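You operate a simulated robot arm through the tools that you are given. There is no shell and no other tool. Be economical: measure what you need, move in short steps, check, and stop when the job is done.

Carry out the task below with a simulated robot arm. There is one attempt and no reset: what you move stays moved.

## Task
Slide the fence up to the dusty panel, tighten both thumb screws and wipe it clean.
Fine: the rolling jig's size fence; put the pad back.
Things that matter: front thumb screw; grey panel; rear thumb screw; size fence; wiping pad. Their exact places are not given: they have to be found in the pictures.

The check looks at the end state, three seconds after you hand in, the way a careful person would. Anything else that was tipped, shoved, dropped, spilled or broken makes it a failure.

## Robot
A 7-joint arm with a four-finger gripper on a trunk, on a base that drives. Base frame: it is fixed to the floor where the robot stands at the start and does not move with it; the origin is under the middle of the robot, x ahead of it, y to its left, z up; the surface under the hand at the start is at about z = 0.78. Lengths are in m, angles in degrees, forces in N, time in s.
Its first joint turns from -69.0 to 172.0 degrees. Places, roughly: front thumb screw [0.5, -0.1, 0.8]; rear thumb screw [0.6, -0.1, 0.8]; size fence [0.5, -0.1, 0.8]. Payload 3.67 kg.
The TCP is the grasp point between the finger pads, 0.028 m short of the fingertips. In the tool frame z runs along the fingers and y along their closing line. Largest opening 0.112 m; the body of the gripper starts 0.073 m behind the TCP.
Orientation is told as [roll, pitch, yaw] about the base's x, y, z axes, in that order, counted from this pose: with the fingers straight down and closing along the base's y, the tool's x points along the base's -x, its y along +y and its z along -z.

## Interface
- The arm moves only by the tool drive_tool. Its argument "motion" is a list that holds one entry, the list of rows, each a list of 6 numbers: the shift along the tool's x, y, z in m, then the turn, a rotation vector about the tool's x, y, z in degrees. In form: [[[tx, ty, tz, rx, ry, rz], ...]]. A call has 1 to 12 rows; each row shifts and turns the commanded pose from where the row before left it, along the tool's axes as they then stand. "jaw" is the gripper command, from -1 (fully open) to 1 (shut), values between in proportion, set as the call begins (left out, the last holds). Each row takes 0.2 s and may step no farther than 0.05 m and 8.6 degrees from the row before; otherwise, or with a gripper value out of range, the whole call is refused. Where a pose cannot be reached the arm comes as near as it can. A force on the tool above 40 N (or 10 N above the force at the start of the call, whichever is more), or a blocked arm, ends the call early, and 0.2 s more pass. Each finger halts on what it meets, pressing with about 27 N; the grip force reading is that of the motor and also rises with nothing between the fingers. The clock runs only during rows and for 0.2 s after the last one: add rows that do not move to give the fingers time. It gives the time, the measured TCP pose, the force on the tool (base axes), the opening and the grip force at its end, in the units of the frame above (readings bear some noise), with the torque about the TCP (base axes, N m) and any sound that the robot's microphone picked up, and new pictures: "views" is both (left out), scene, wrist or none.
- Cameras (640 x 400 px; columns grow to the right, rows downward): "scene" is now at [0.1348, -0.0157, 1.3349]; the picture's right is [-0.20, -0.98, -0.00], its down [-0.65, 0.13, -0.75] and it looks along [0.73, -0.15, -0.66] (base axes); focal length 250 px, centre (320, 200). "wrist" rides on the gripper at [0.06, -0.018, -0.104] in the tool frame; the picture's right is [0.29, 0.96, 0.00], its down [-0.80, 0.24, -0.55] and it looks along [-0.53, 0.16, 0.83] (tool axes); focal length 234 px, centre (320, 200).
- raise_lower(by): slides the trunk up (or, below 0, down) by that many m; the arm and the scene camera ride with it, the base frame stays. It gives what a move gives, with no picture.
- drive_base(legs): drives the robot by 1 to 6 legs, each [ahead, turn to the left] in m and degrees, along the robot's own axes; the way and the turn of a leg run together, so that a leg with both is an arc; at most 1.5 m and 180 degrees a leg. The arm and the cameras ride along, it lands a little off, and it stops where it bumps. It gives what a move gives, and a new picture of the scene camera.
- head_to(pan, tilt): turns the head with the scene camera to pan (to the left, within 86 degrees either way) and tilt (down, from -29 to 69), counted from straight ahead of the robot. It gives what a move gives, and a new picture of the scene camera.
- locate(camera, pixels): there is no depth. For up to 12 entries [column, row, z] of the newest picture of that camera ("zoom" is the newest enlarged one), the place [x, y] in the base frame at which the ray of that pixel passes the height z, good to about 0.002 m. No time passes.
- inspect(camera, box): a new picture of the part [left, top, right, bottom] of that camera's present view, enlarged. No time passes.
- job_done(): hands the job in; it is judged then, once.

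Work in short steps. Measure before you move; look again where a grasp or a placing could have gone wrong, and mend it. You have 80 turns and 260 pictures in all, those below and enlarged ones among them. Open the gripper and draw the arm clear of the work before you hand the job in, unless the task says otherwise; then end with one line.

The tools are called after "Request:" as name(argument=value, ...) on one line, values as JSON. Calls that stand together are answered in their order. drive_tool: Moves the arm, as the interface text tells. Its arguments: {"type":"object","properties":{"motion":{"type":"array","items":{"type":"array","items":{"type":"array","items":{"type":"number"}}}},"jaw":{"type":"number"},"views":{"type":"string","enum":["both","scene","wrist","none"]}},"required":["motion"]} The other tools are called the same way: raise_lower (by) slides the trunk up or down; drive_base (legs) drives the base; head_to (pan, tilt) turns the head that bears the scene camera; locate (camera, pixels) gives the place at which the rays of pixels pass given heights; inspect (camera, box) takes an enlarged picture of a part of a camera's view; job_done () hands the job in.

At the start:

```text
time_s: 0.0
tool_pos: [0.6707, -0.2817, 1.0828]
ee_rot: [-0.1, 0.0, 0.1]
ft_force: [0.4, -0.8, 0.0]
torque: [-0.01, 0.03, 0.0]
width: 0.1121
grip_force: 0.1
trunk travel left (down, up): [-0.475, 0.365]
robot x, y, heading: [0.0021, 0.002, -0.1]
head pan, tilt: [-11.4, 41.5]
```

scene: 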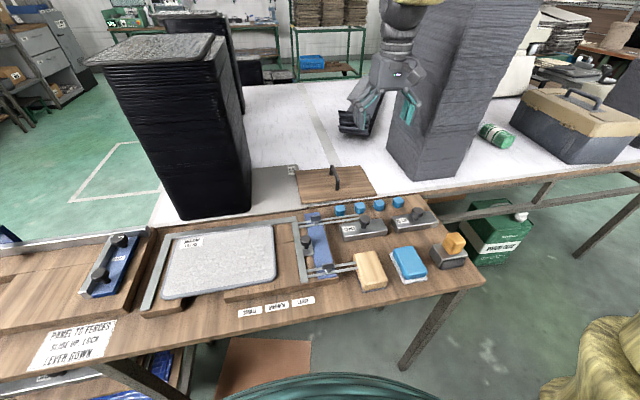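
wrist: 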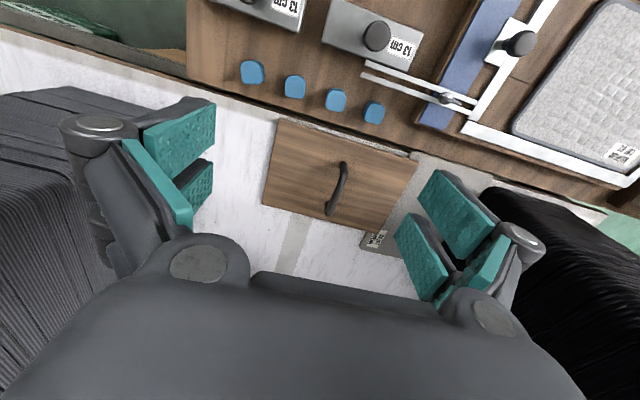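

The scene shows a wooden jig with a grey panel around (225,260), a blue/white fence near (315,245) and blocks/pads at right. I enlarge both parts.

Request:
inspect(camera="scene", box=[270, 180, 490, 318])

Request:
inspect(camera="scene", box=[0, 200, 340, 400])

Request:
inspect(camera="wrist", box=[200, 0, 640, 275])

```text
2.90 times, centred on (380, 249) of scene
```

zoom: 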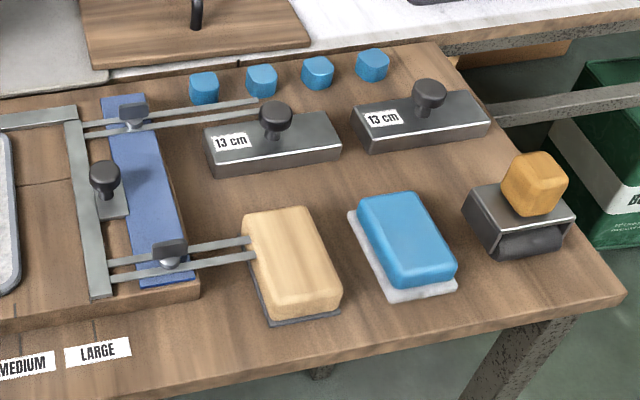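

```text
1.88 times, centred on (170, 300) of scene
```

zoom: 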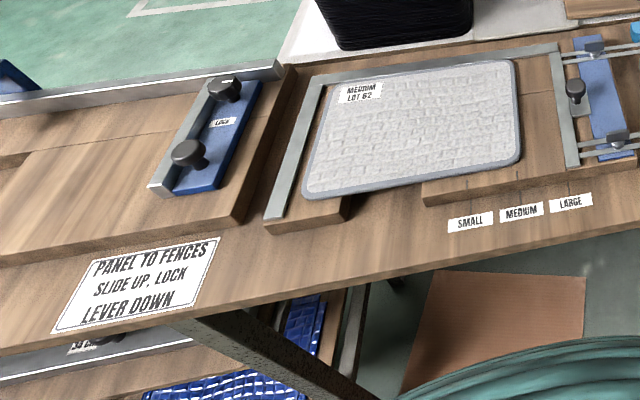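

```text
1.45 times, centred on (420, 138) of wrist
```

zoom: 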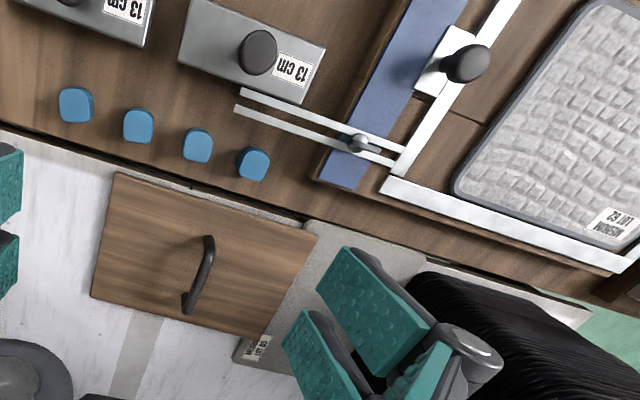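

I'll measure the key points on the scene picture (bench height assumed 0.78, knob tops a bit more).

Request:
locate(camera="scene", pixels=[[305, 243, 0.83], [314, 218, 0.82], [328, 267, 0.82], [273, 226, 0.8], [277, 266, 0.8], [163, 298, 0.8], [178, 238, 0.8], [370, 270, 0.8], [408, 262, 0.8], [453, 245, 0.83], [150, 310, 0.8], [300, 283, 0.8]])

Request:
drive_tool(motion=[[[0.05, 0.02, 0, 0, 0, 0], [0.05, 0.04, 0, 0, 0, 0], [0.05, 0.04, 0, 0, 0, 0], [0, 0, 0, 0, 0, 0]]])

```text
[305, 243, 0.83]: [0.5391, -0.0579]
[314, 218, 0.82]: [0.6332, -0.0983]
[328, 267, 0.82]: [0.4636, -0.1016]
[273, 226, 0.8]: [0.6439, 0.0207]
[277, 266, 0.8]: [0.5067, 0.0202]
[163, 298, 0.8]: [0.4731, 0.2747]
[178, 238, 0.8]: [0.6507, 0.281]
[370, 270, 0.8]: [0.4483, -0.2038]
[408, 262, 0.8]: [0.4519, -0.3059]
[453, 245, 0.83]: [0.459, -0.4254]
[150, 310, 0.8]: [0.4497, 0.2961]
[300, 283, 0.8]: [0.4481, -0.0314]
```

```text
refused: row 1 steps farther than a row can; nothing moved
```

The row was too long; I'll move with smaller steps so the wrist camera looks at the fence.

Request:
drive_tool(motion=[[[0.038, 0.03, 0, 0, 0, 0], [0.038, 0.03, 0, 0, 0, 0], [0.038, 0.03, 0, 0, 0, 0], [0.038, 0.03, 0, 0, 0, 0], [0.038, 0.03, 0, 0, 0, 0], [0.038, 0.03, 0, 0, 0, 0], [0, 0, 0, 0, 0, 0]]])

Request:
inspect(camera="wrist", box=[0, 0, 640, 400])

Request:
head_to(pan=-10, tilt=60)

```text
time_s: 1.6
tool_pos: [0.4416, -0.1083, 1.079]
ee_rot: [0.4, 0.0, 0.1]
ft_force: [0.4, -0.2, -0.4]
torque: [0.02, -0.01, 0.0]
width: 0.1119
grip_force: 0.1
trunk travel left (down, up): [-0.475, 0.365]
robot x, y, heading: [0.0017, 0.0009, -0.1]
head pan, tilt: [-11.4, 41.5]
```

scene: 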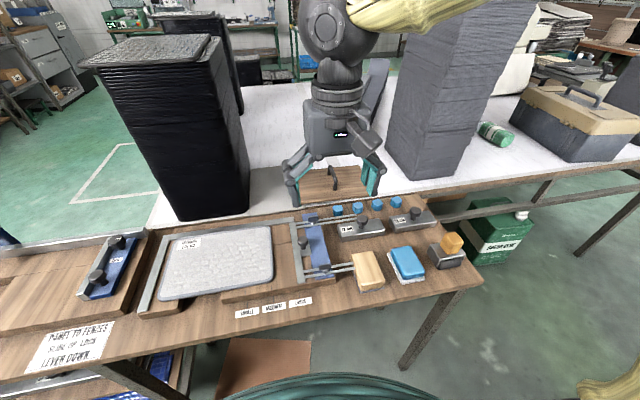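
wrist: 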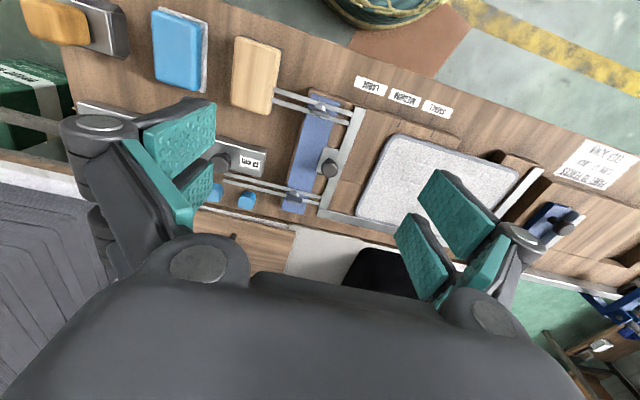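

```text
1.00 times, centred on (320, 200) of wrist (not enlarged: the box is as wide or as high as the picture)
```

zoom: 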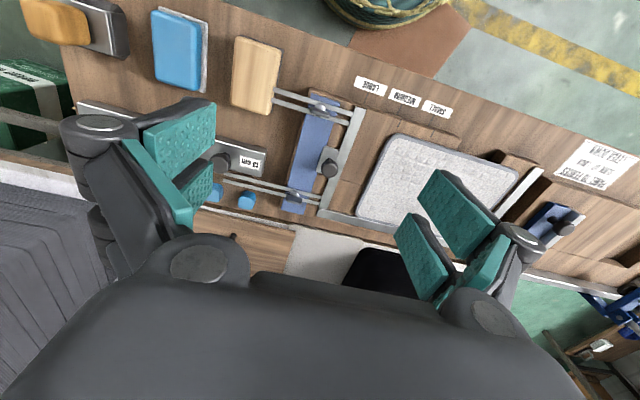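

```text
time_s: 2.4
tool_pos: [0.4412, -0.1025, 1.0811]
ee_rot: [0.0, 0.0, 0.2]
ft_force: [0.8, -0.3, -0.1]
torque: [0.06, 0.01, 0.0]
width: 0.1118
grip_force: 0.1
trunk travel left (down, up): [-0.475, 0.365]
robot x, y, heading: [0.0005, -0.0026, -0.1]
head pan, tilt: [-10.0, 60.0]
```

scene: 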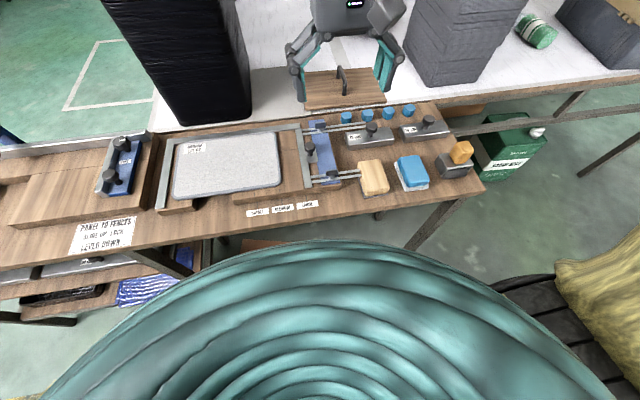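

Now I enlarge the fence area in both views.

Request:
inspect(camera="wrist", box=[220, 60, 420, 240])

Request:
inspect(camera="scene", box=[270, 100, 400, 220])

Request:
inspect(camera="scene", box=[150, 110, 330, 220])

Request:
inspect(camera="scene", box=[340, 120, 490, 220])

```text
2.22 times, centred on (320, 150) of wrist
```

zoom: 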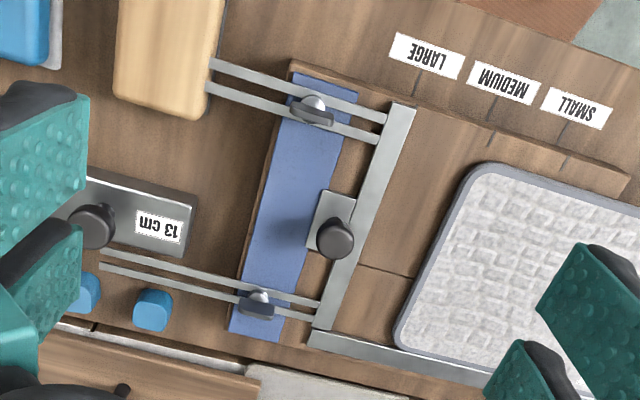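

```text
3.33 times, centred on (335, 160) of scene
```

zoom: 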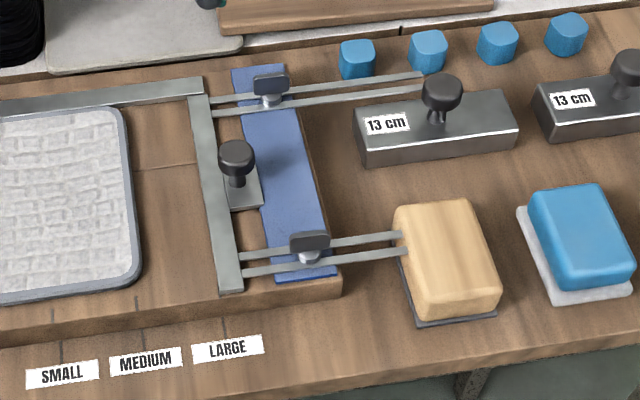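

```text
3.56 times, centred on (240, 165) of scene
```

zoom: 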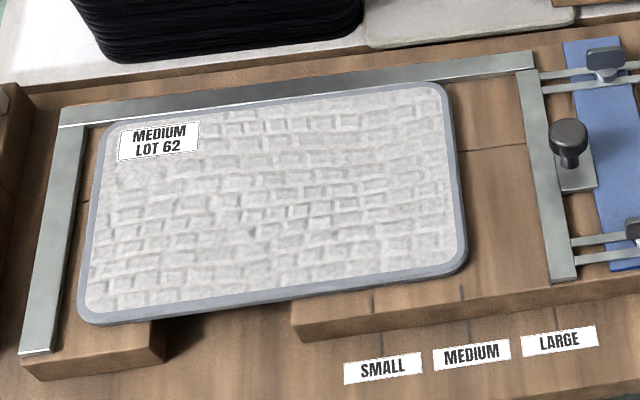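

```text
4.00 times, centred on (415, 170) of scene
```

zoom: 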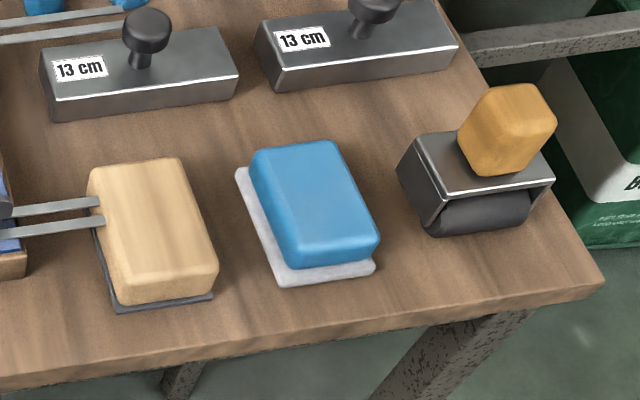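

Next I lower the hand 0.1 m to get a sharper wrist look at the fence, screws and panel edge.

Request:
drive_tool(motion=[[[0.02, 0.01, 0.04, 0, 0, 0], [0.01, 0.01, 0.04, 0, 0, 0], [0, 0, 0.03, 0, 0, 0], [0, 0, 0, 0, 0, 0]]], views="wrist")

Request:
inspect(camera="wrist", box=[200, 20, 440, 170])

Request:
inspect(camera="wrist", box=[220, 110, 440, 250])

```text
time_s: 3.4
tool_pos: [0.412, -0.0836, 0.973]
ee_rot: [0.0, -0.1, 0.2]
ft_force: [-0.1, 0.0, -0.3]
torque: [0.01, 0.0, 0.03]
width: 0.1121
grip_force: 0.0
trunk travel left (down, up): [-0.475, 0.365]
robot x, y, heading: [-0.0029, -0.0008, -0.2]
head pan, tilt: [-10.0, 60.0]
```

wrist: 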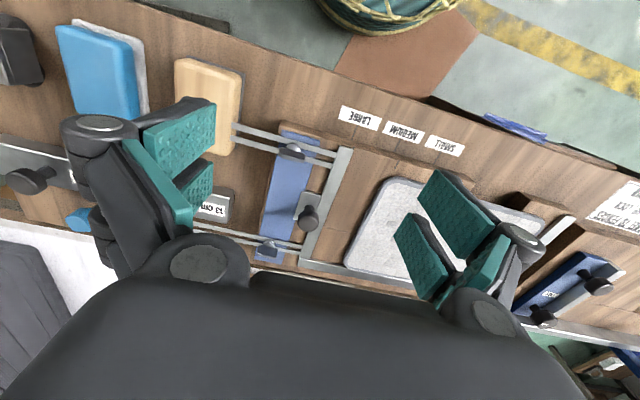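

```text
2.67 times, centred on (320, 95) of wrist
```

zoom: 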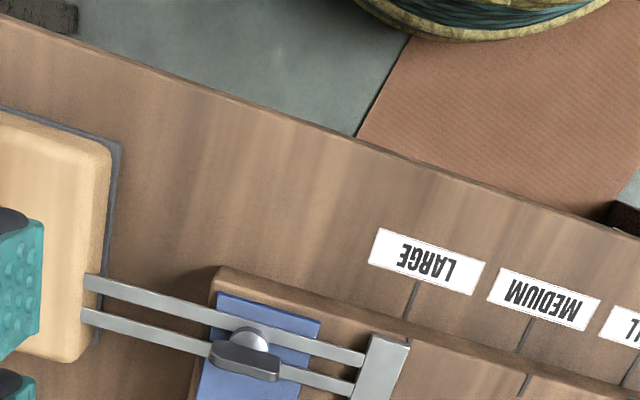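

```text
2.86 times, centred on (330, 180) of wrist
```

zoom: 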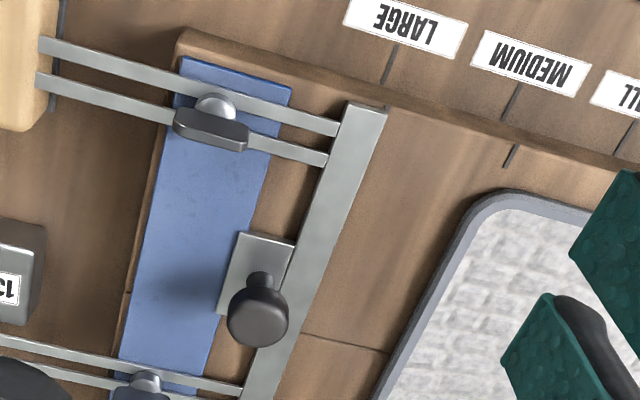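

I triangulate the wings and knob with both cameras at several heights.

Request:
locate(camera="scene", pixels=[[332, 172, 0.8], [332, 172, 0.84], [320, 125.5, 0.8], [320, 125.5, 0.84], [310, 143.5, 0.82], [310, 143.5, 0.86]])

Request:
locate(camera="wrist", pixels=[[291.5, 155.5, 0.8], [291.5, 155.5, 0.84], [267, 247, 0.8], [267, 247, 0.84], [308.5, 222, 0.82], [308.5, 222, 0.86]])

```text
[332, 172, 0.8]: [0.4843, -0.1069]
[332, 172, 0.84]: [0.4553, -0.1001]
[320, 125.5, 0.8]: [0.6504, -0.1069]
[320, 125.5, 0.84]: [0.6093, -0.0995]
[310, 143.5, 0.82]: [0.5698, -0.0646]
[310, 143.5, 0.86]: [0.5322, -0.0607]
```

```text
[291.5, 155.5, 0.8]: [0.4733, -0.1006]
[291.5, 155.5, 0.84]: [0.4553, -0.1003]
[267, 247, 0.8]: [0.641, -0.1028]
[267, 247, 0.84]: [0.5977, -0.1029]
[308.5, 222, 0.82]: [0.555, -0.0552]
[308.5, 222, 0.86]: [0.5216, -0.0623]
```

The rear and knob heights are poorly conditioned; I move forward 0.13 m for a steeper look at them.

Request:
drive_tool(motion=[[[-0.045, -0.005, 0, 0, 0, 0], [-0.045, 0, 0, 0, 0, 0], [-0.045, 0, 0, 0, 0, 0], [0, 0, 0, 0, 0, 0]]], views="wrist")

Request:
inspect(camera="wrist", box=[200, 0, 440, 150])

```text
time_s: 4.4
tool_pos: [0.5479, -0.0868, 0.9743]
ee_rot: [0.0, -0.1, 0.2]
ft_force: [-0.1, -0.1, -0.7]
torque: [-0.01, -0.02, -0.03]
width: 0.112
grip_force: 0.1
trunk travel left (down, up): [-0.475, 0.365]
robot x, y, heading: [-0.0012, 0.0036, -0.1]
head pan, tilt: [-10.0, 60.0]
```

wrist: 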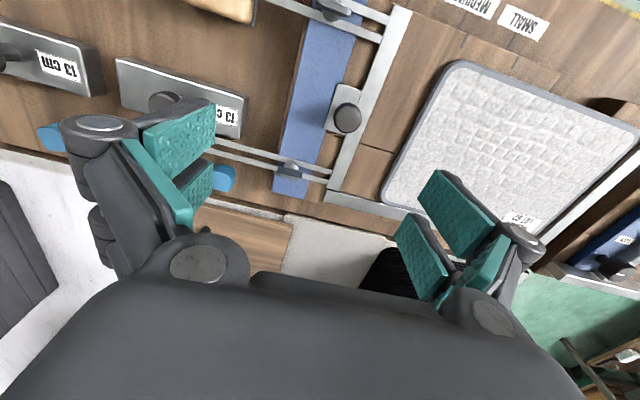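

```text
2.67 times, centred on (320, 75) of wrist
```

zoom: 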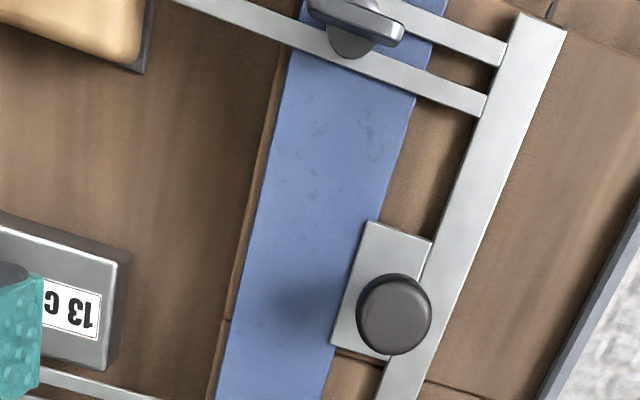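

Triangulating again with this steeper view, and enlarging the panel's left side and rear screw.

Request:
locate(camera="wrist", pixels=[[333, 5.6, 0.8], [333, 5.6, 0.84], [291, 168, 0.8], [291, 168, 0.84], [348, 114.4, 0.82], [348, 114.4, 0.86], [412, 11, 0.8], [335, 190, 0.8], [445, 75, 0.8], [383, 190, 0.8]])

Request:
inspect(camera="wrist", box=[250, 120, 350, 210])

Request:
inspect(camera="wrist", box=[480, 70, 640, 260])

Request:
inspect(camera="wrist", box=[300, 40, 480, 230])

```text
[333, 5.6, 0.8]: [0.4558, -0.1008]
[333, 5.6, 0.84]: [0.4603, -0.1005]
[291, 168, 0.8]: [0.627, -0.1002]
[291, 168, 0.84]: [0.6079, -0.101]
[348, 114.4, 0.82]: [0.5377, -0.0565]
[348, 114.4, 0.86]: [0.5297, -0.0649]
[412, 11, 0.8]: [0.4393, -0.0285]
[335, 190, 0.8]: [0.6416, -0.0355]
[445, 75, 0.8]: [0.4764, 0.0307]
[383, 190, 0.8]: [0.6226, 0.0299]
```

```text
4.44 times, centred on (300, 165) of wrist
```

zoom: 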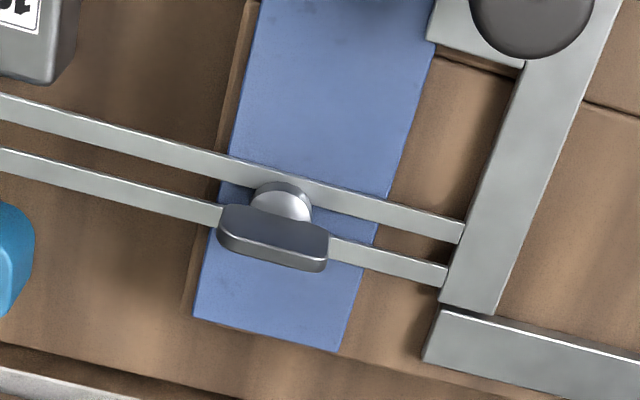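

```text
2.11 times, centred on (560, 165) of wrist
```

zoom: 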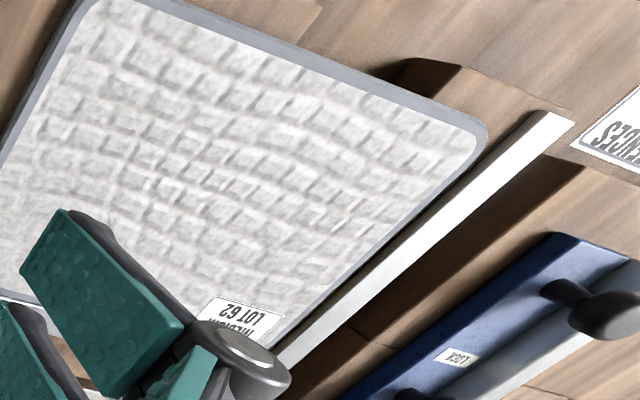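

```text
2.11 times, centred on (390, 135) of wrist
```

zoom: 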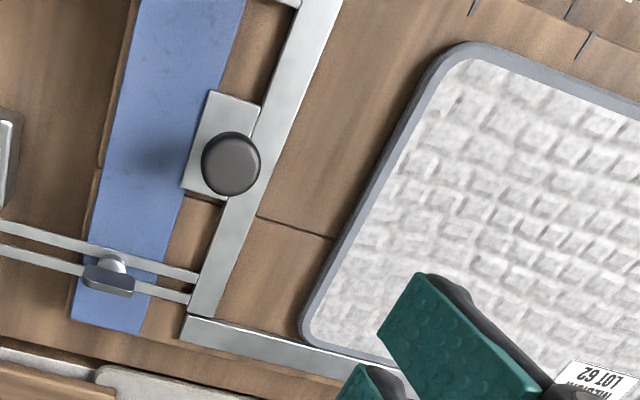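

Estimates: front screw (0.459,-0.100,0.83), rear (0.611,-0.100,0.83), knob (0.531,-0.063, top ≈0.855); fence face y≈-0.03, panel edge y≈+0.03. I bring the half-open gripper over the knob and check.

Request:
drive_tool(motion=[[[0.017, 0.024, 0, 0, 0, 0], [0, 0, 0.04, 0, 0, 0], [0, 0, 0.03, 0, 0, 0], [0, 0, 0, 0, 0, 0]]], jaw=-0.07)

Request:
inspect(camera="scene", box=[260, 90, 380, 190])

```text
time_s: 5.4
tool_pos: [0.5302, -0.0624, 0.902]
ee_rot: [0.0, -0.1, 0.2]
ft_force: [-0.8, -0.2, -0.6]
torque: [-0.01, 0.01, -0.01]
width: 0.0595
grip_force: 0.1
trunk travel left (down, up): [-0.475, 0.365]
robot x, y, heading: [-0.003, 0.0035, 0.1]
head pan, tilt: [-10.0, 60.0]
```

scene: 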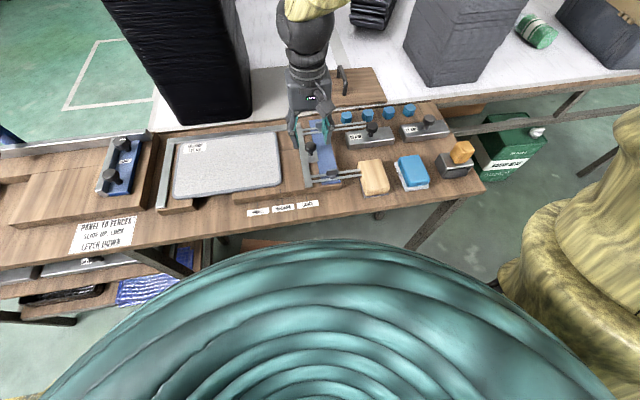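
wrist: 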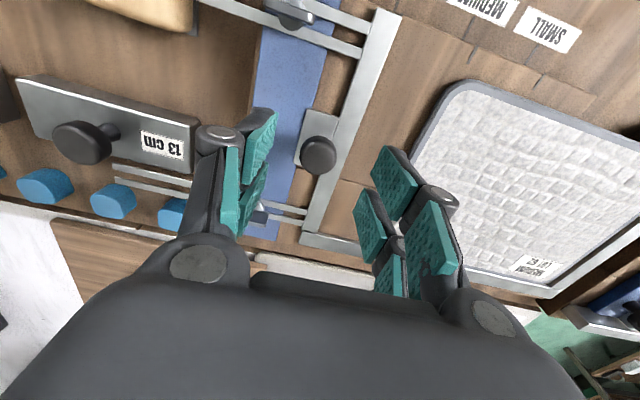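

```text
4.00 times, centred on (320, 140) of scene
```

zoom: 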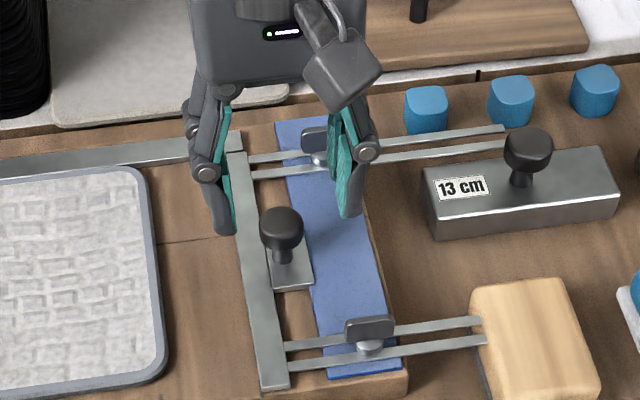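

Knob top now at wrist (319,153); I refine its place from this closer view.

Request:
locate(camera="wrist", pixels=[[319, 153, 0.84], [319, 153, 0.85], [319, 153, 0.86]])

Request:
locate(camera="scene", pixels=[[310.5, 144, 0.84], [310.5, 144, 0.85], [310.5, 144, 0.86]])

```text
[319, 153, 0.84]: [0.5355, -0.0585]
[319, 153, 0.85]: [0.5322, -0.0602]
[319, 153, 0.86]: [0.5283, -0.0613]
```

```text
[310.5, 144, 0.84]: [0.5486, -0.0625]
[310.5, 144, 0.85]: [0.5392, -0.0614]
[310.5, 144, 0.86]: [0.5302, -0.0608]
```

The knob is at about (0.530,-0.061,0.86), so the hand is aligned. I descend to TCP z≈0.85 and close.

Request:
drive_tool(motion=[[[0, 0.001, 0.03, 0, 0, 0], [0, 0, 0.022, 0, 0, 0], [0, 0, 0, 0, 0, 0]]], views="none")

Request:
drive_tool(motion=[[[0, 0, 0, 0, 0, 0], [0, 0, 0, 0, 0, 0], [0, 0, 0, 0, 0, 0]]], jaw=0.8)

Request:
inspect(camera="scene", box=[260, 90, 380, 190])

```text
time_s: 6.2
tool_pos: [0.5303, -0.062, 0.8499]
ee_rot: [0.0, 0.0, 0.2]
ft_force: [0.4, 0.6, -0.7]
torque: [-0.02, -0.04, 0.01]
width: 0.0599
grip_force: 0.0
trunk travel left (down, up): [-0.475, 0.365]
robot x, y, heading: [-0.0007, 0.0012, -0.2]
head pan, tilt: [-10.0, 60.0]
```

```text
time_s: 7.0
tool_pos: [0.5301, -0.0614, 0.8504]
ee_rot: [0.1, 0.0, 0.2]
ft_force: [0.2, 2.9, -2.8]
torque: [0.08, -0.18, 0.08]
width: 0.0264
grip_force: 44.7
trunk travel left (down, up): [-0.475, 0.365]
robot x, y, heading: [0.002, -0.0006, 0.1]
head pan, tilt: [-10.0, 60.0]
```

scene: 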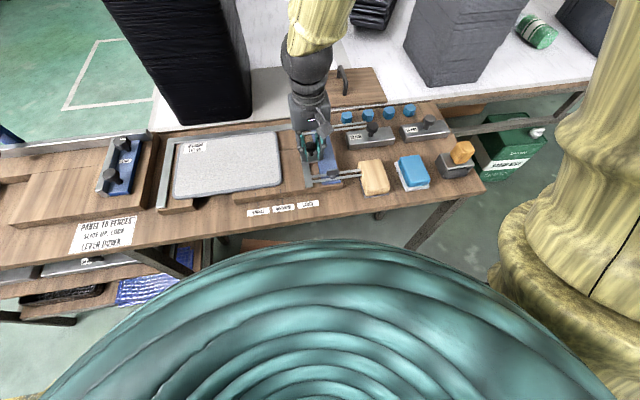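
wrist: 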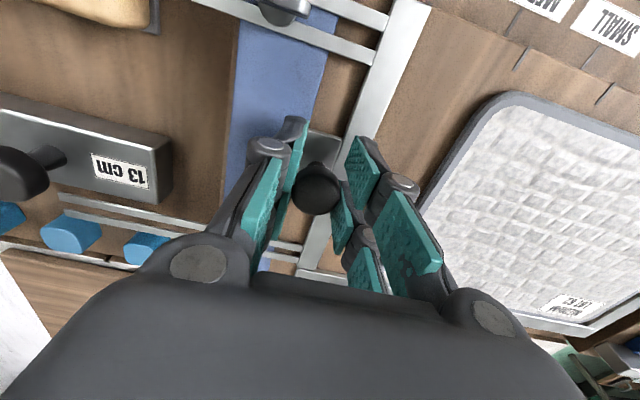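

```text
4.00 times, centred on (320, 140) of scene
```

zoom: 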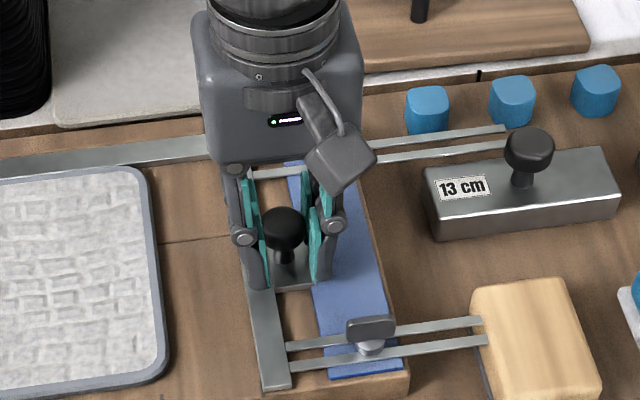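

Knob gripped (width 0.026). I slide +y 0.04 in small steps and watch the force.

Request:
drive_tool(motion=[[[0, 0.01, 0, 0, 0, 0], [0, 0.01, 0, 0, 0, 0], [0, 0.01, 0, 0, 0, 0], [0, 0.01, 0, 0, 0, 0], [0, 0, 0, 0, 0, 0]]])

Request:
inspect(camera="scene", box=[250, 110, 370, 210])

```text
time_s: 8.2
tool_pos: [0.5304, -0.021, 0.8493]
ee_rot: [0.1, -0.1, 0.1]
ft_force: [13.7, -0.2, 7.0]
torque: [0.1, -0.02, -0.04]
width: 0.0265
grip_force: 45.5
trunk travel left (down, up): [-0.475, 0.365]
robot x, y, heading: [0.0004, 0.0025, 0.1]
head pan, tilt: [-10.0, 60.0]
```

scene: 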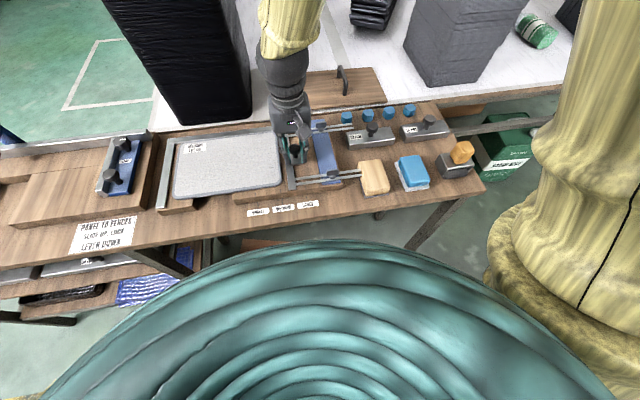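
wrist: 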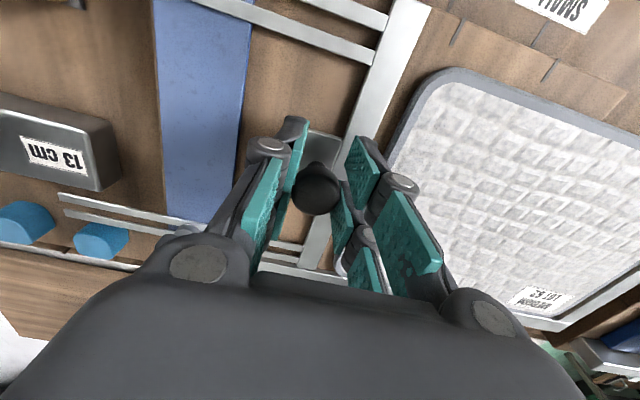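

```text
4.00 times, centred on (310, 160) of scene
```

zoom: 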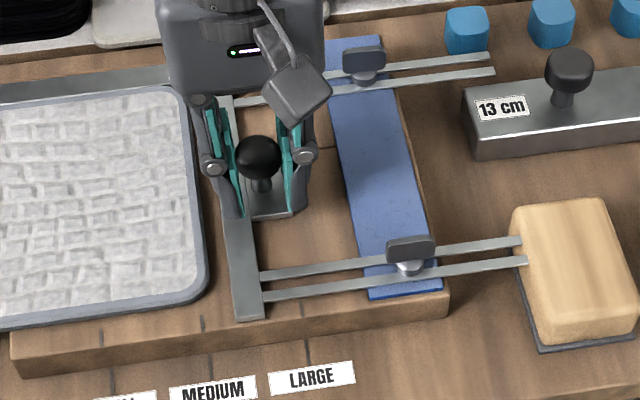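

Force is fine. The front rail tips seem to run into the yellow sanding block near (360,172); I enlarge that before going on.

Request:
inspect(camera="scene", box=[330, 150, 400, 200])

Request:
inspect(camera="scene", box=[310, 110, 380, 160])

Request:
inspect(camera="wrist", box=[0, 0, 320, 200])

```text
8.00 times, centred on (365, 175) of scene
```

zoom: 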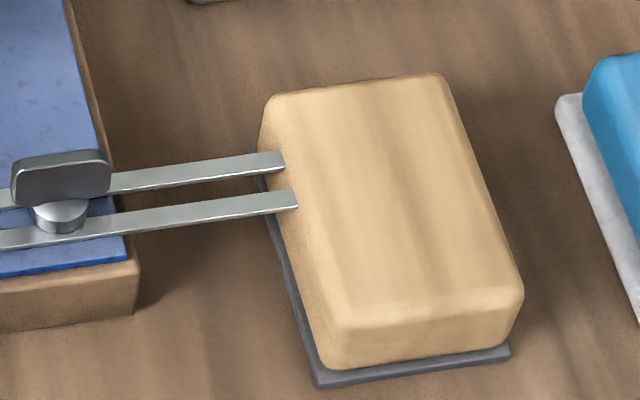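

```text
8.00 times, centred on (345, 135) of scene
```

zoom: 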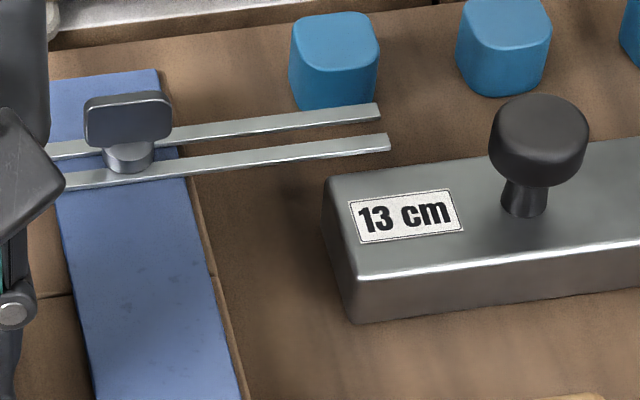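

```text
2.00 times, centred on (160, 100) of wrist
```

zoom: 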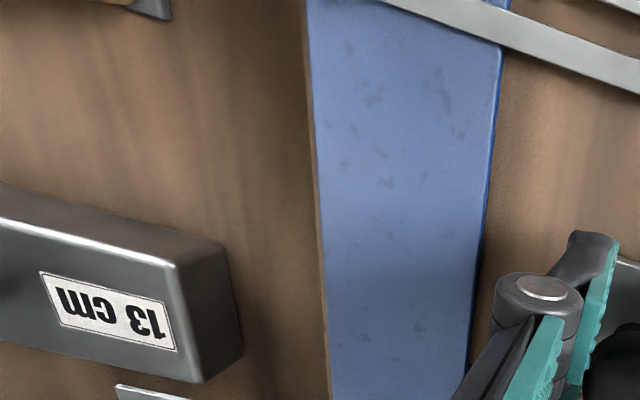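

Rail tips now lie clear over the block edge, moving away. I continue +y in 5 mm steps.

Request:
drive_tool(motion=[[[0, 0.005, 0, 0, 0, 0], [0, 0.005, 0, 0, 0, 0], [0, 0.003, 0, 0, 0, 0], [0, 0, 0, 0, 0, 0]]], views="none")

Request:
inspect(camera="scene", box=[240, 110, 340, 200])

Request:
inspect(camera="wrist", box=[320, 40, 460, 160])

```text
time_s: 9.2
tool_pos: [0.5305, -0.0072, 0.8501]
ee_rot: [0.1, 0.0, 0.3]
ft_force: [16.4, -1.5, 2.3]
torque: [-0.02, -0.42, -0.02]
width: 0.0267
grip_force: 44.2
trunk travel left (down, up): [-0.475, 0.365]
robot x, y, heading: [0.0037, -0.0037, -0.0]
head pan, tilt: [-10.0, 60.0]
```

```text
4.44 times, centred on (290, 155) of scene
```

zoom: 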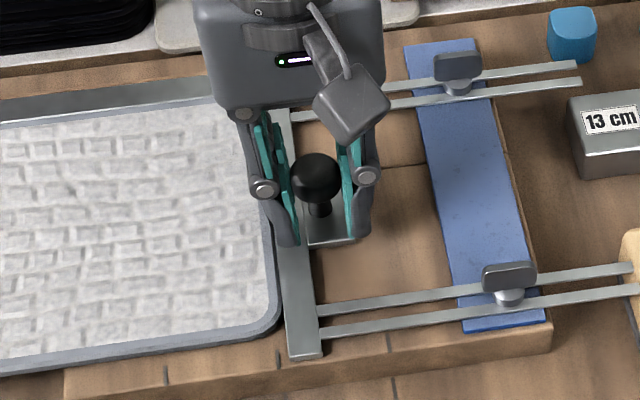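

```text
3.33 times, centred on (390, 100) of wrist
```

zoom: 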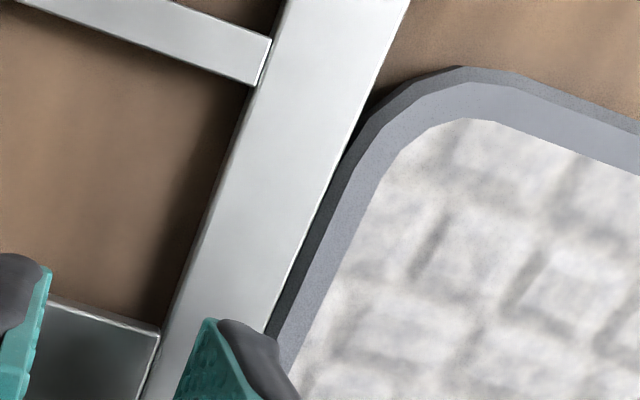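

A few millimetres remain. Smaller steps, watching force y.

Request:
drive_tool(motion=[[[0, 0.0015, 0, 0, 0, 0], [0, 0.0015, 0, 0, 0, 0], [0, 0, 0, 0, 0, 0]]], views="none")

Request:
inspect(camera="wrist", box=[320, 40, 460, 160])

Request:
inspect(camera="scene", box=[150, 110, 310, 210])

```text
time_s: 10.0
tool_pos: [0.5303, -0.0054, 0.8497]
ee_rot: [0.0, 0.1, 0.2]
ft_force: [8.5, 0.4, -2.4]
torque: [-0.02, -0.2, 0.04]
width: 0.0264
grip_force: 45.0
trunk travel left (down, up): [-0.475, 0.365]
robot x, y, heading: [0.0016, 0.0017, 0.1]
head pan, tilt: [-10.0, 60.0]
```

```text
3.33 times, centred on (390, 100) of wrist
```

zoom: 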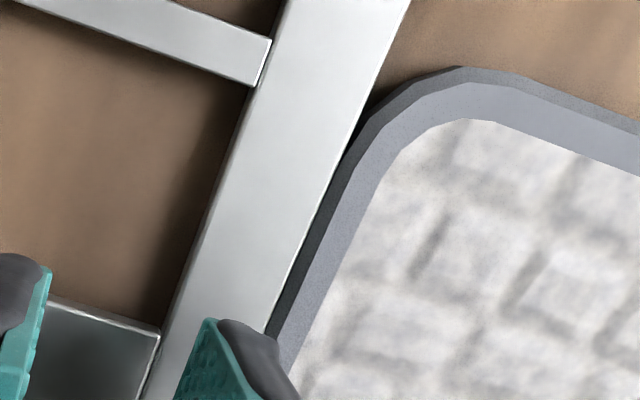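

```text
4.00 times, centred on (230, 160) of scene
```

zoom: 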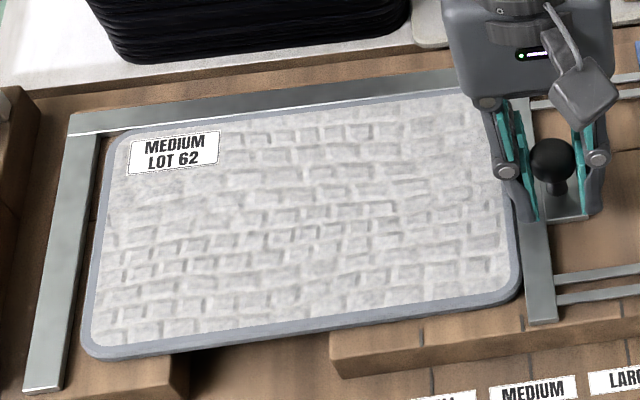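

The panel view didn't change relative to the fence, so the fence is touching and nudging it. I check the gap on the far (left) fence.

Request:
inspect(camera="scene", box=[150, 130, 200, 210])

Request:
inspect(camera="scene", box=[160, 120, 220, 160])

Request:
inspect(camera="wrist", box=[520, 60, 640, 300])

```text
5.00 times, centred on (175, 170) of scene
```

zoom: 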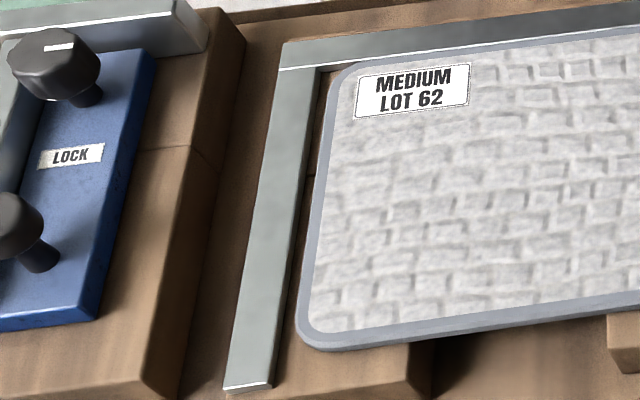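

```text
10.00 times, centred on (190, 140) of scene
```

zoom: 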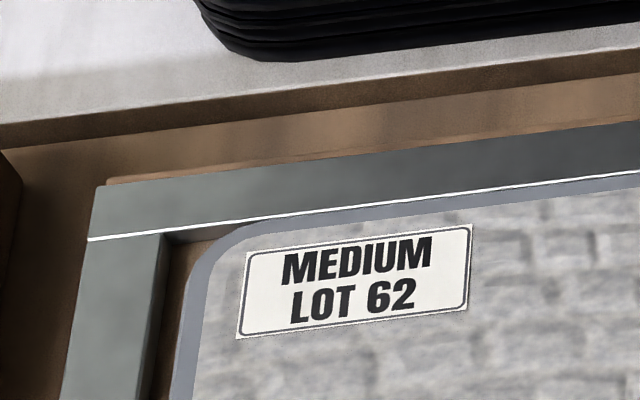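

```text
1.67 times, centred on (580, 180) of wrist
```

zoom: 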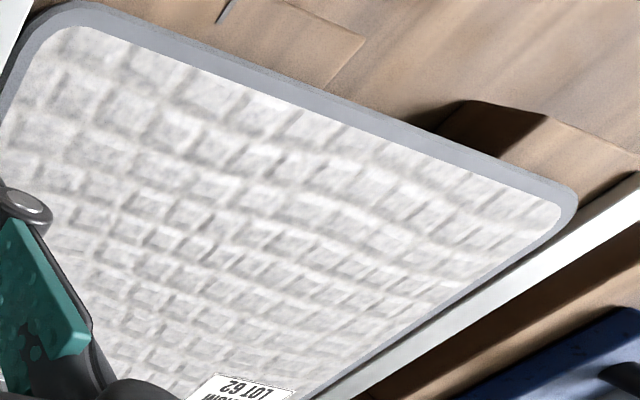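

About 2–4 mm gap remains at the left fence. I push on gently until the y-force shows the panel seated.

Request:
drive_tool(motion=[[[0, 0.001, 0, 0, 0, 0], [0, 0.001, 0, 0, 0, 0], [0, 0, 0, 0, 0, 0]]], views="none")

Request:
inspect(camera="scene", box=[150, 130, 200, 210])

Request:
inspect(camera="wrist", box=[320, 40, 460, 160])

```text
time_s: 10.8
tool_pos: [0.5293, -0.0019, 0.8497]
ee_rot: [0.0, 0.0, 0.2]
ft_force: [4.1, -0.4, 0.8]
torque: [0.02, 0.46, -0.06]
width: 0.0262
grip_force: 45.1
trunk travel left (down, up): [-0.475, 0.365]
robot x, y, heading: [0.0015, -0.0003, 0.1]
head pan, tilt: [-10.0, 60.0]
```

```text
5.00 times, centred on (175, 170) of scene
```

zoom: 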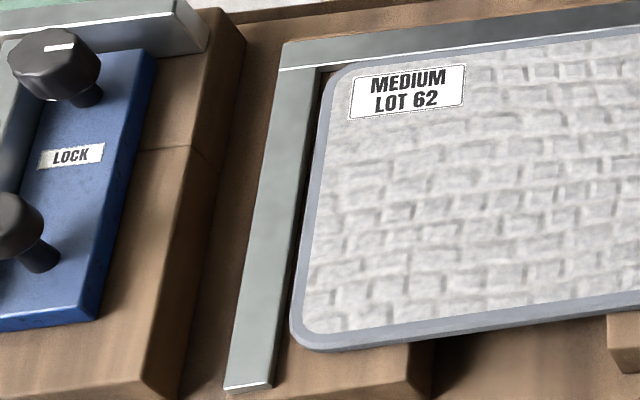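

```text
3.33 times, centred on (390, 100) of wrist
```

zoom: 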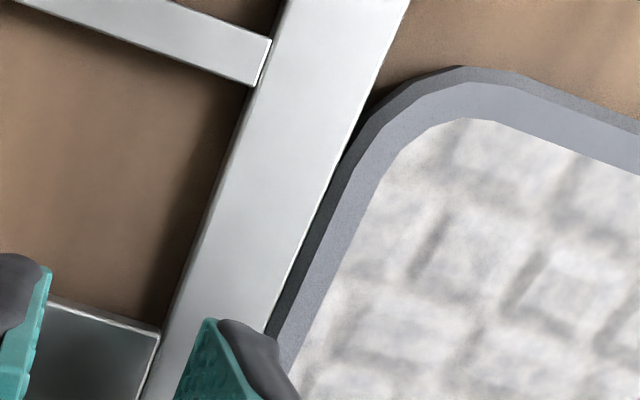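

The panel moved with the fence; a ~1 mm line is left. One more small push.

Request:
drive_tool(motion=[[[0, 0.0007, 0, 0, 0, 0], [0, 0.0007, 0, 0, 0, 0], [0, 0, 0, 0, 0, 0]]], views="none")

Request:
inspect(camera="scene", box=[150, 130, 200, 210])

Request:
inspect(camera="scene", box=[250, 120, 310, 200])

```text
time_s: 11.6
tool_pos: [0.5292, -0.0017, 0.8493]
ee_rot: [0.1, 0.1, 0.2]
ft_force: [-0.2, 0.2, -3.3]
torque: [0.0, 0.03, 0.04]
width: 0.0264
grip_force: 45.1
trunk travel left (down, up): [-0.475, 0.365]
robot x, y, heading: [0.0026, -0.0, 0.1]
head pan, tilt: [-10.0, 60.0]
```

```text
5.00 times, centred on (175, 170) of scene
```

zoom: 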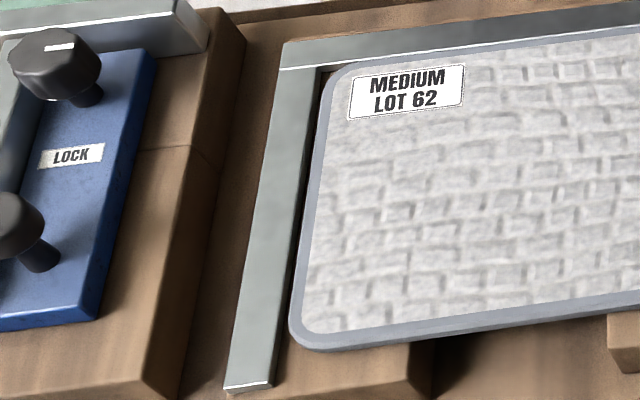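

```text
5.00 times, centred on (280, 160) of scene
```

zoom: 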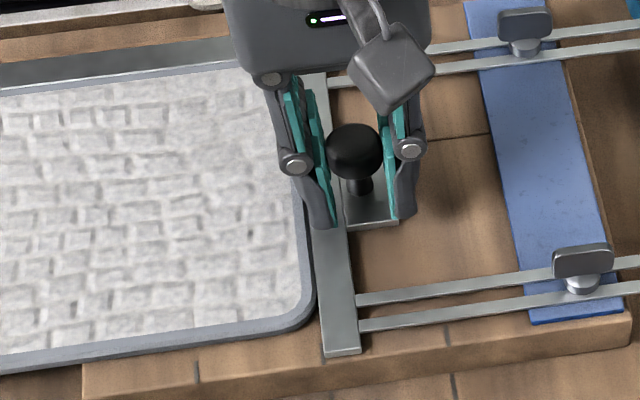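

One more 1.5 mm push to confirm seating by force.

Request:
drive_tool(motion=[[[0, 0.0008, 0, 0, 0, 0], [0, 0.0008, 0, 0, 0, 0], [0, 0, 0, 0, 0, 0]]], views="none")

Request:
inspect(camera="scene", box=[150, 130, 200, 210])

```text
time_s: 12.4
tool_pos: [0.5302, 0.0004, 0.8506]
ee_rot: [0.0, 0.0, 0.3]
ft_force: [-0.2, 0.5, 0.5]
torque: [0.0, 0.39, -0.03]
width: 0.0263
grip_force: 45.1
trunk travel left (down, up): [-0.475, 0.365]
robot x, y, heading: [0.001, 0.0025, 0.0]
head pan, tilt: [-10.0, 60.0]
```

```text
5.00 times, centred on (175, 170) of scene
```

zoom: 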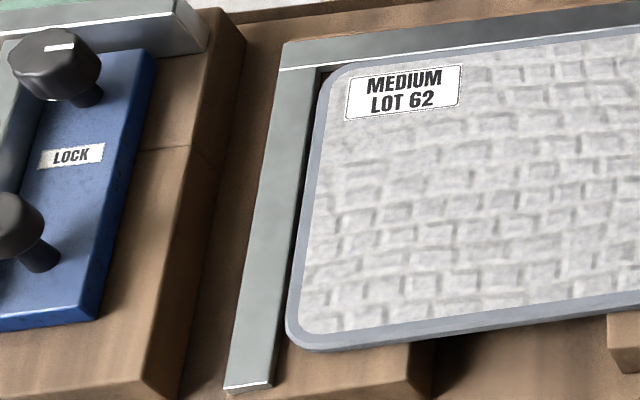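

Still sliding slightly (label 349→345). Another 1.5 mm.

Request:
drive_tool(motion=[[[0, 0.0008, 0, 0, 0, 0], [0, 0.0008, 0, 0, 0, 0], [0, 0, 0, 0, 0, 0]]], views="none")

Request:
inspect(camera="scene", box=[150, 130, 200, 210])

```text
time_s: 13.2
tool_pos: [0.5298, 0.0016, 0.8491]
ee_rot: [0.0, 0.0, 0.2]
ft_force: [3.1, -0.9, 3.8]
torque: [0.03, 0.15, -0.04]
width: 0.0264
grip_force: 45.3
trunk travel left (down, up): [-0.475, 0.365]
robot x, y, heading: [-0.0033, 0.0033, 0.0]
head pan, tilt: [-10.0, 60.0]
```

```text
5.00 times, centred on (175, 170) of scene
```

zoom: 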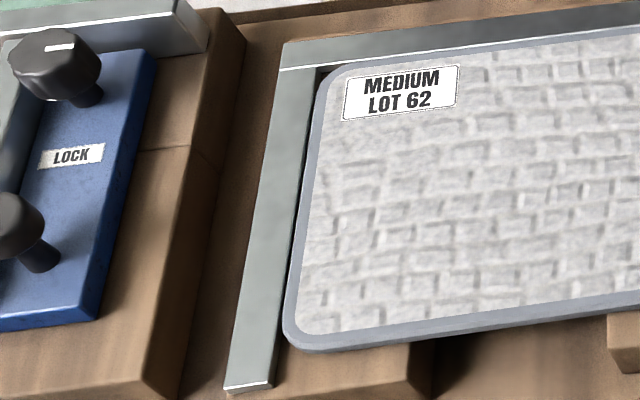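

Nearly flush. A further 1.5 mm, looking for reaction.

Request:
drive_tool(motion=[[[0, 0.0008, 0, 0, 0, 0], [0, 0.0008, 0, 0, 0, 0], [0, 0, 0, 0, 0, 0]]], views="none")

Request:
inspect(camera="scene", box=[150, 130, 200, 210])

```text
time_s: 14.0
tool_pos: [0.529, 0.0032, 0.8486]
ee_rot: [0.0, 0.1, 0.3]
ft_force: [4.7, -4.4, 6.8]
torque: [-0.09, -0.32, 0.0]
width: 0.0262
grip_force: 44.9
trunk travel left (down, up): [-0.475, 0.365]
robot x, y, heading: [-0.001, 0.0016, -0.0]
head pan, tilt: [-10.0, 60.0]
```

```text
5.00 times, centred on (175, 170) of scene
```

zoom: 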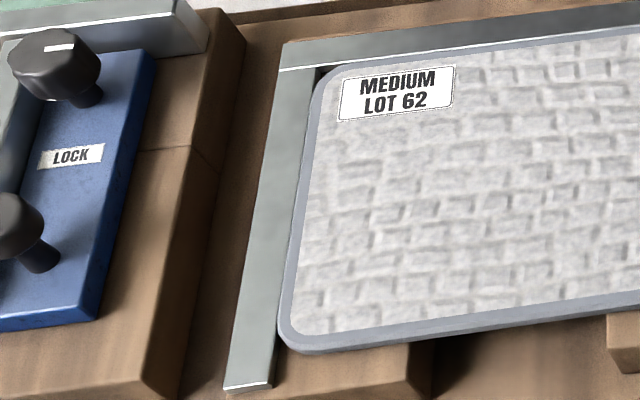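

y-force now −4.4 N, visibly touching. A last 1 mm check.

Request:
drive_tool(motion=[[[0, 0.001, 0, 0, 0, 0], [0, 0, 0, 0, 0, 0]]], views="none")

Request:
inspect(camera="scene", box=[150, 130, 200, 210])

Request:
inspect(camera="wrist", box=[320, 40, 460, 160])

```text
time_s: 14.6
tool_pos: [0.5295, 0.0038, 0.8495]
ee_rot: [0.0, 0.0, 0.1]
ft_force: [5.5, -10.7, 17.2]
torque: [-0.22, 0.15, -0.1]
width: 0.0265
grip_force: 44.8
trunk travel left (down, up): [-0.475, 0.365]
robot x, y, heading: [0.0039, 0.0031, 0.0]
head pan, tilt: [-10.0, 60.0]
```

```text
5.00 times, centred on (175, 170) of scene
```

zoom: 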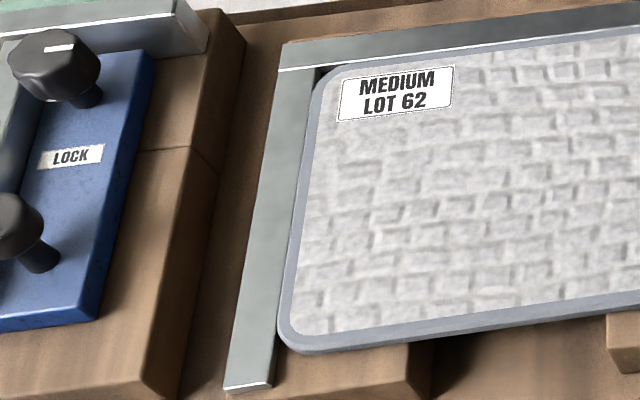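

```text
3.33 times, centred on (390, 100) of wrist
```

zoom: 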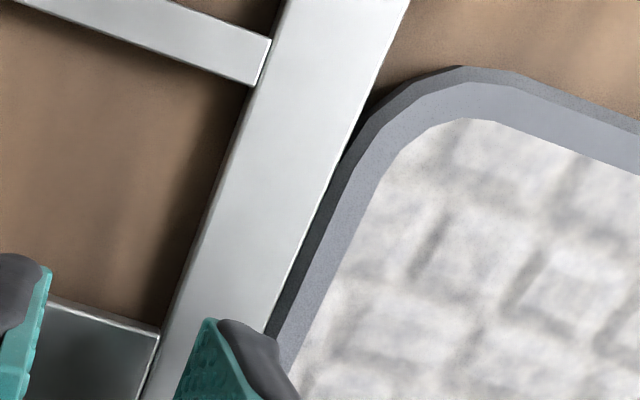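

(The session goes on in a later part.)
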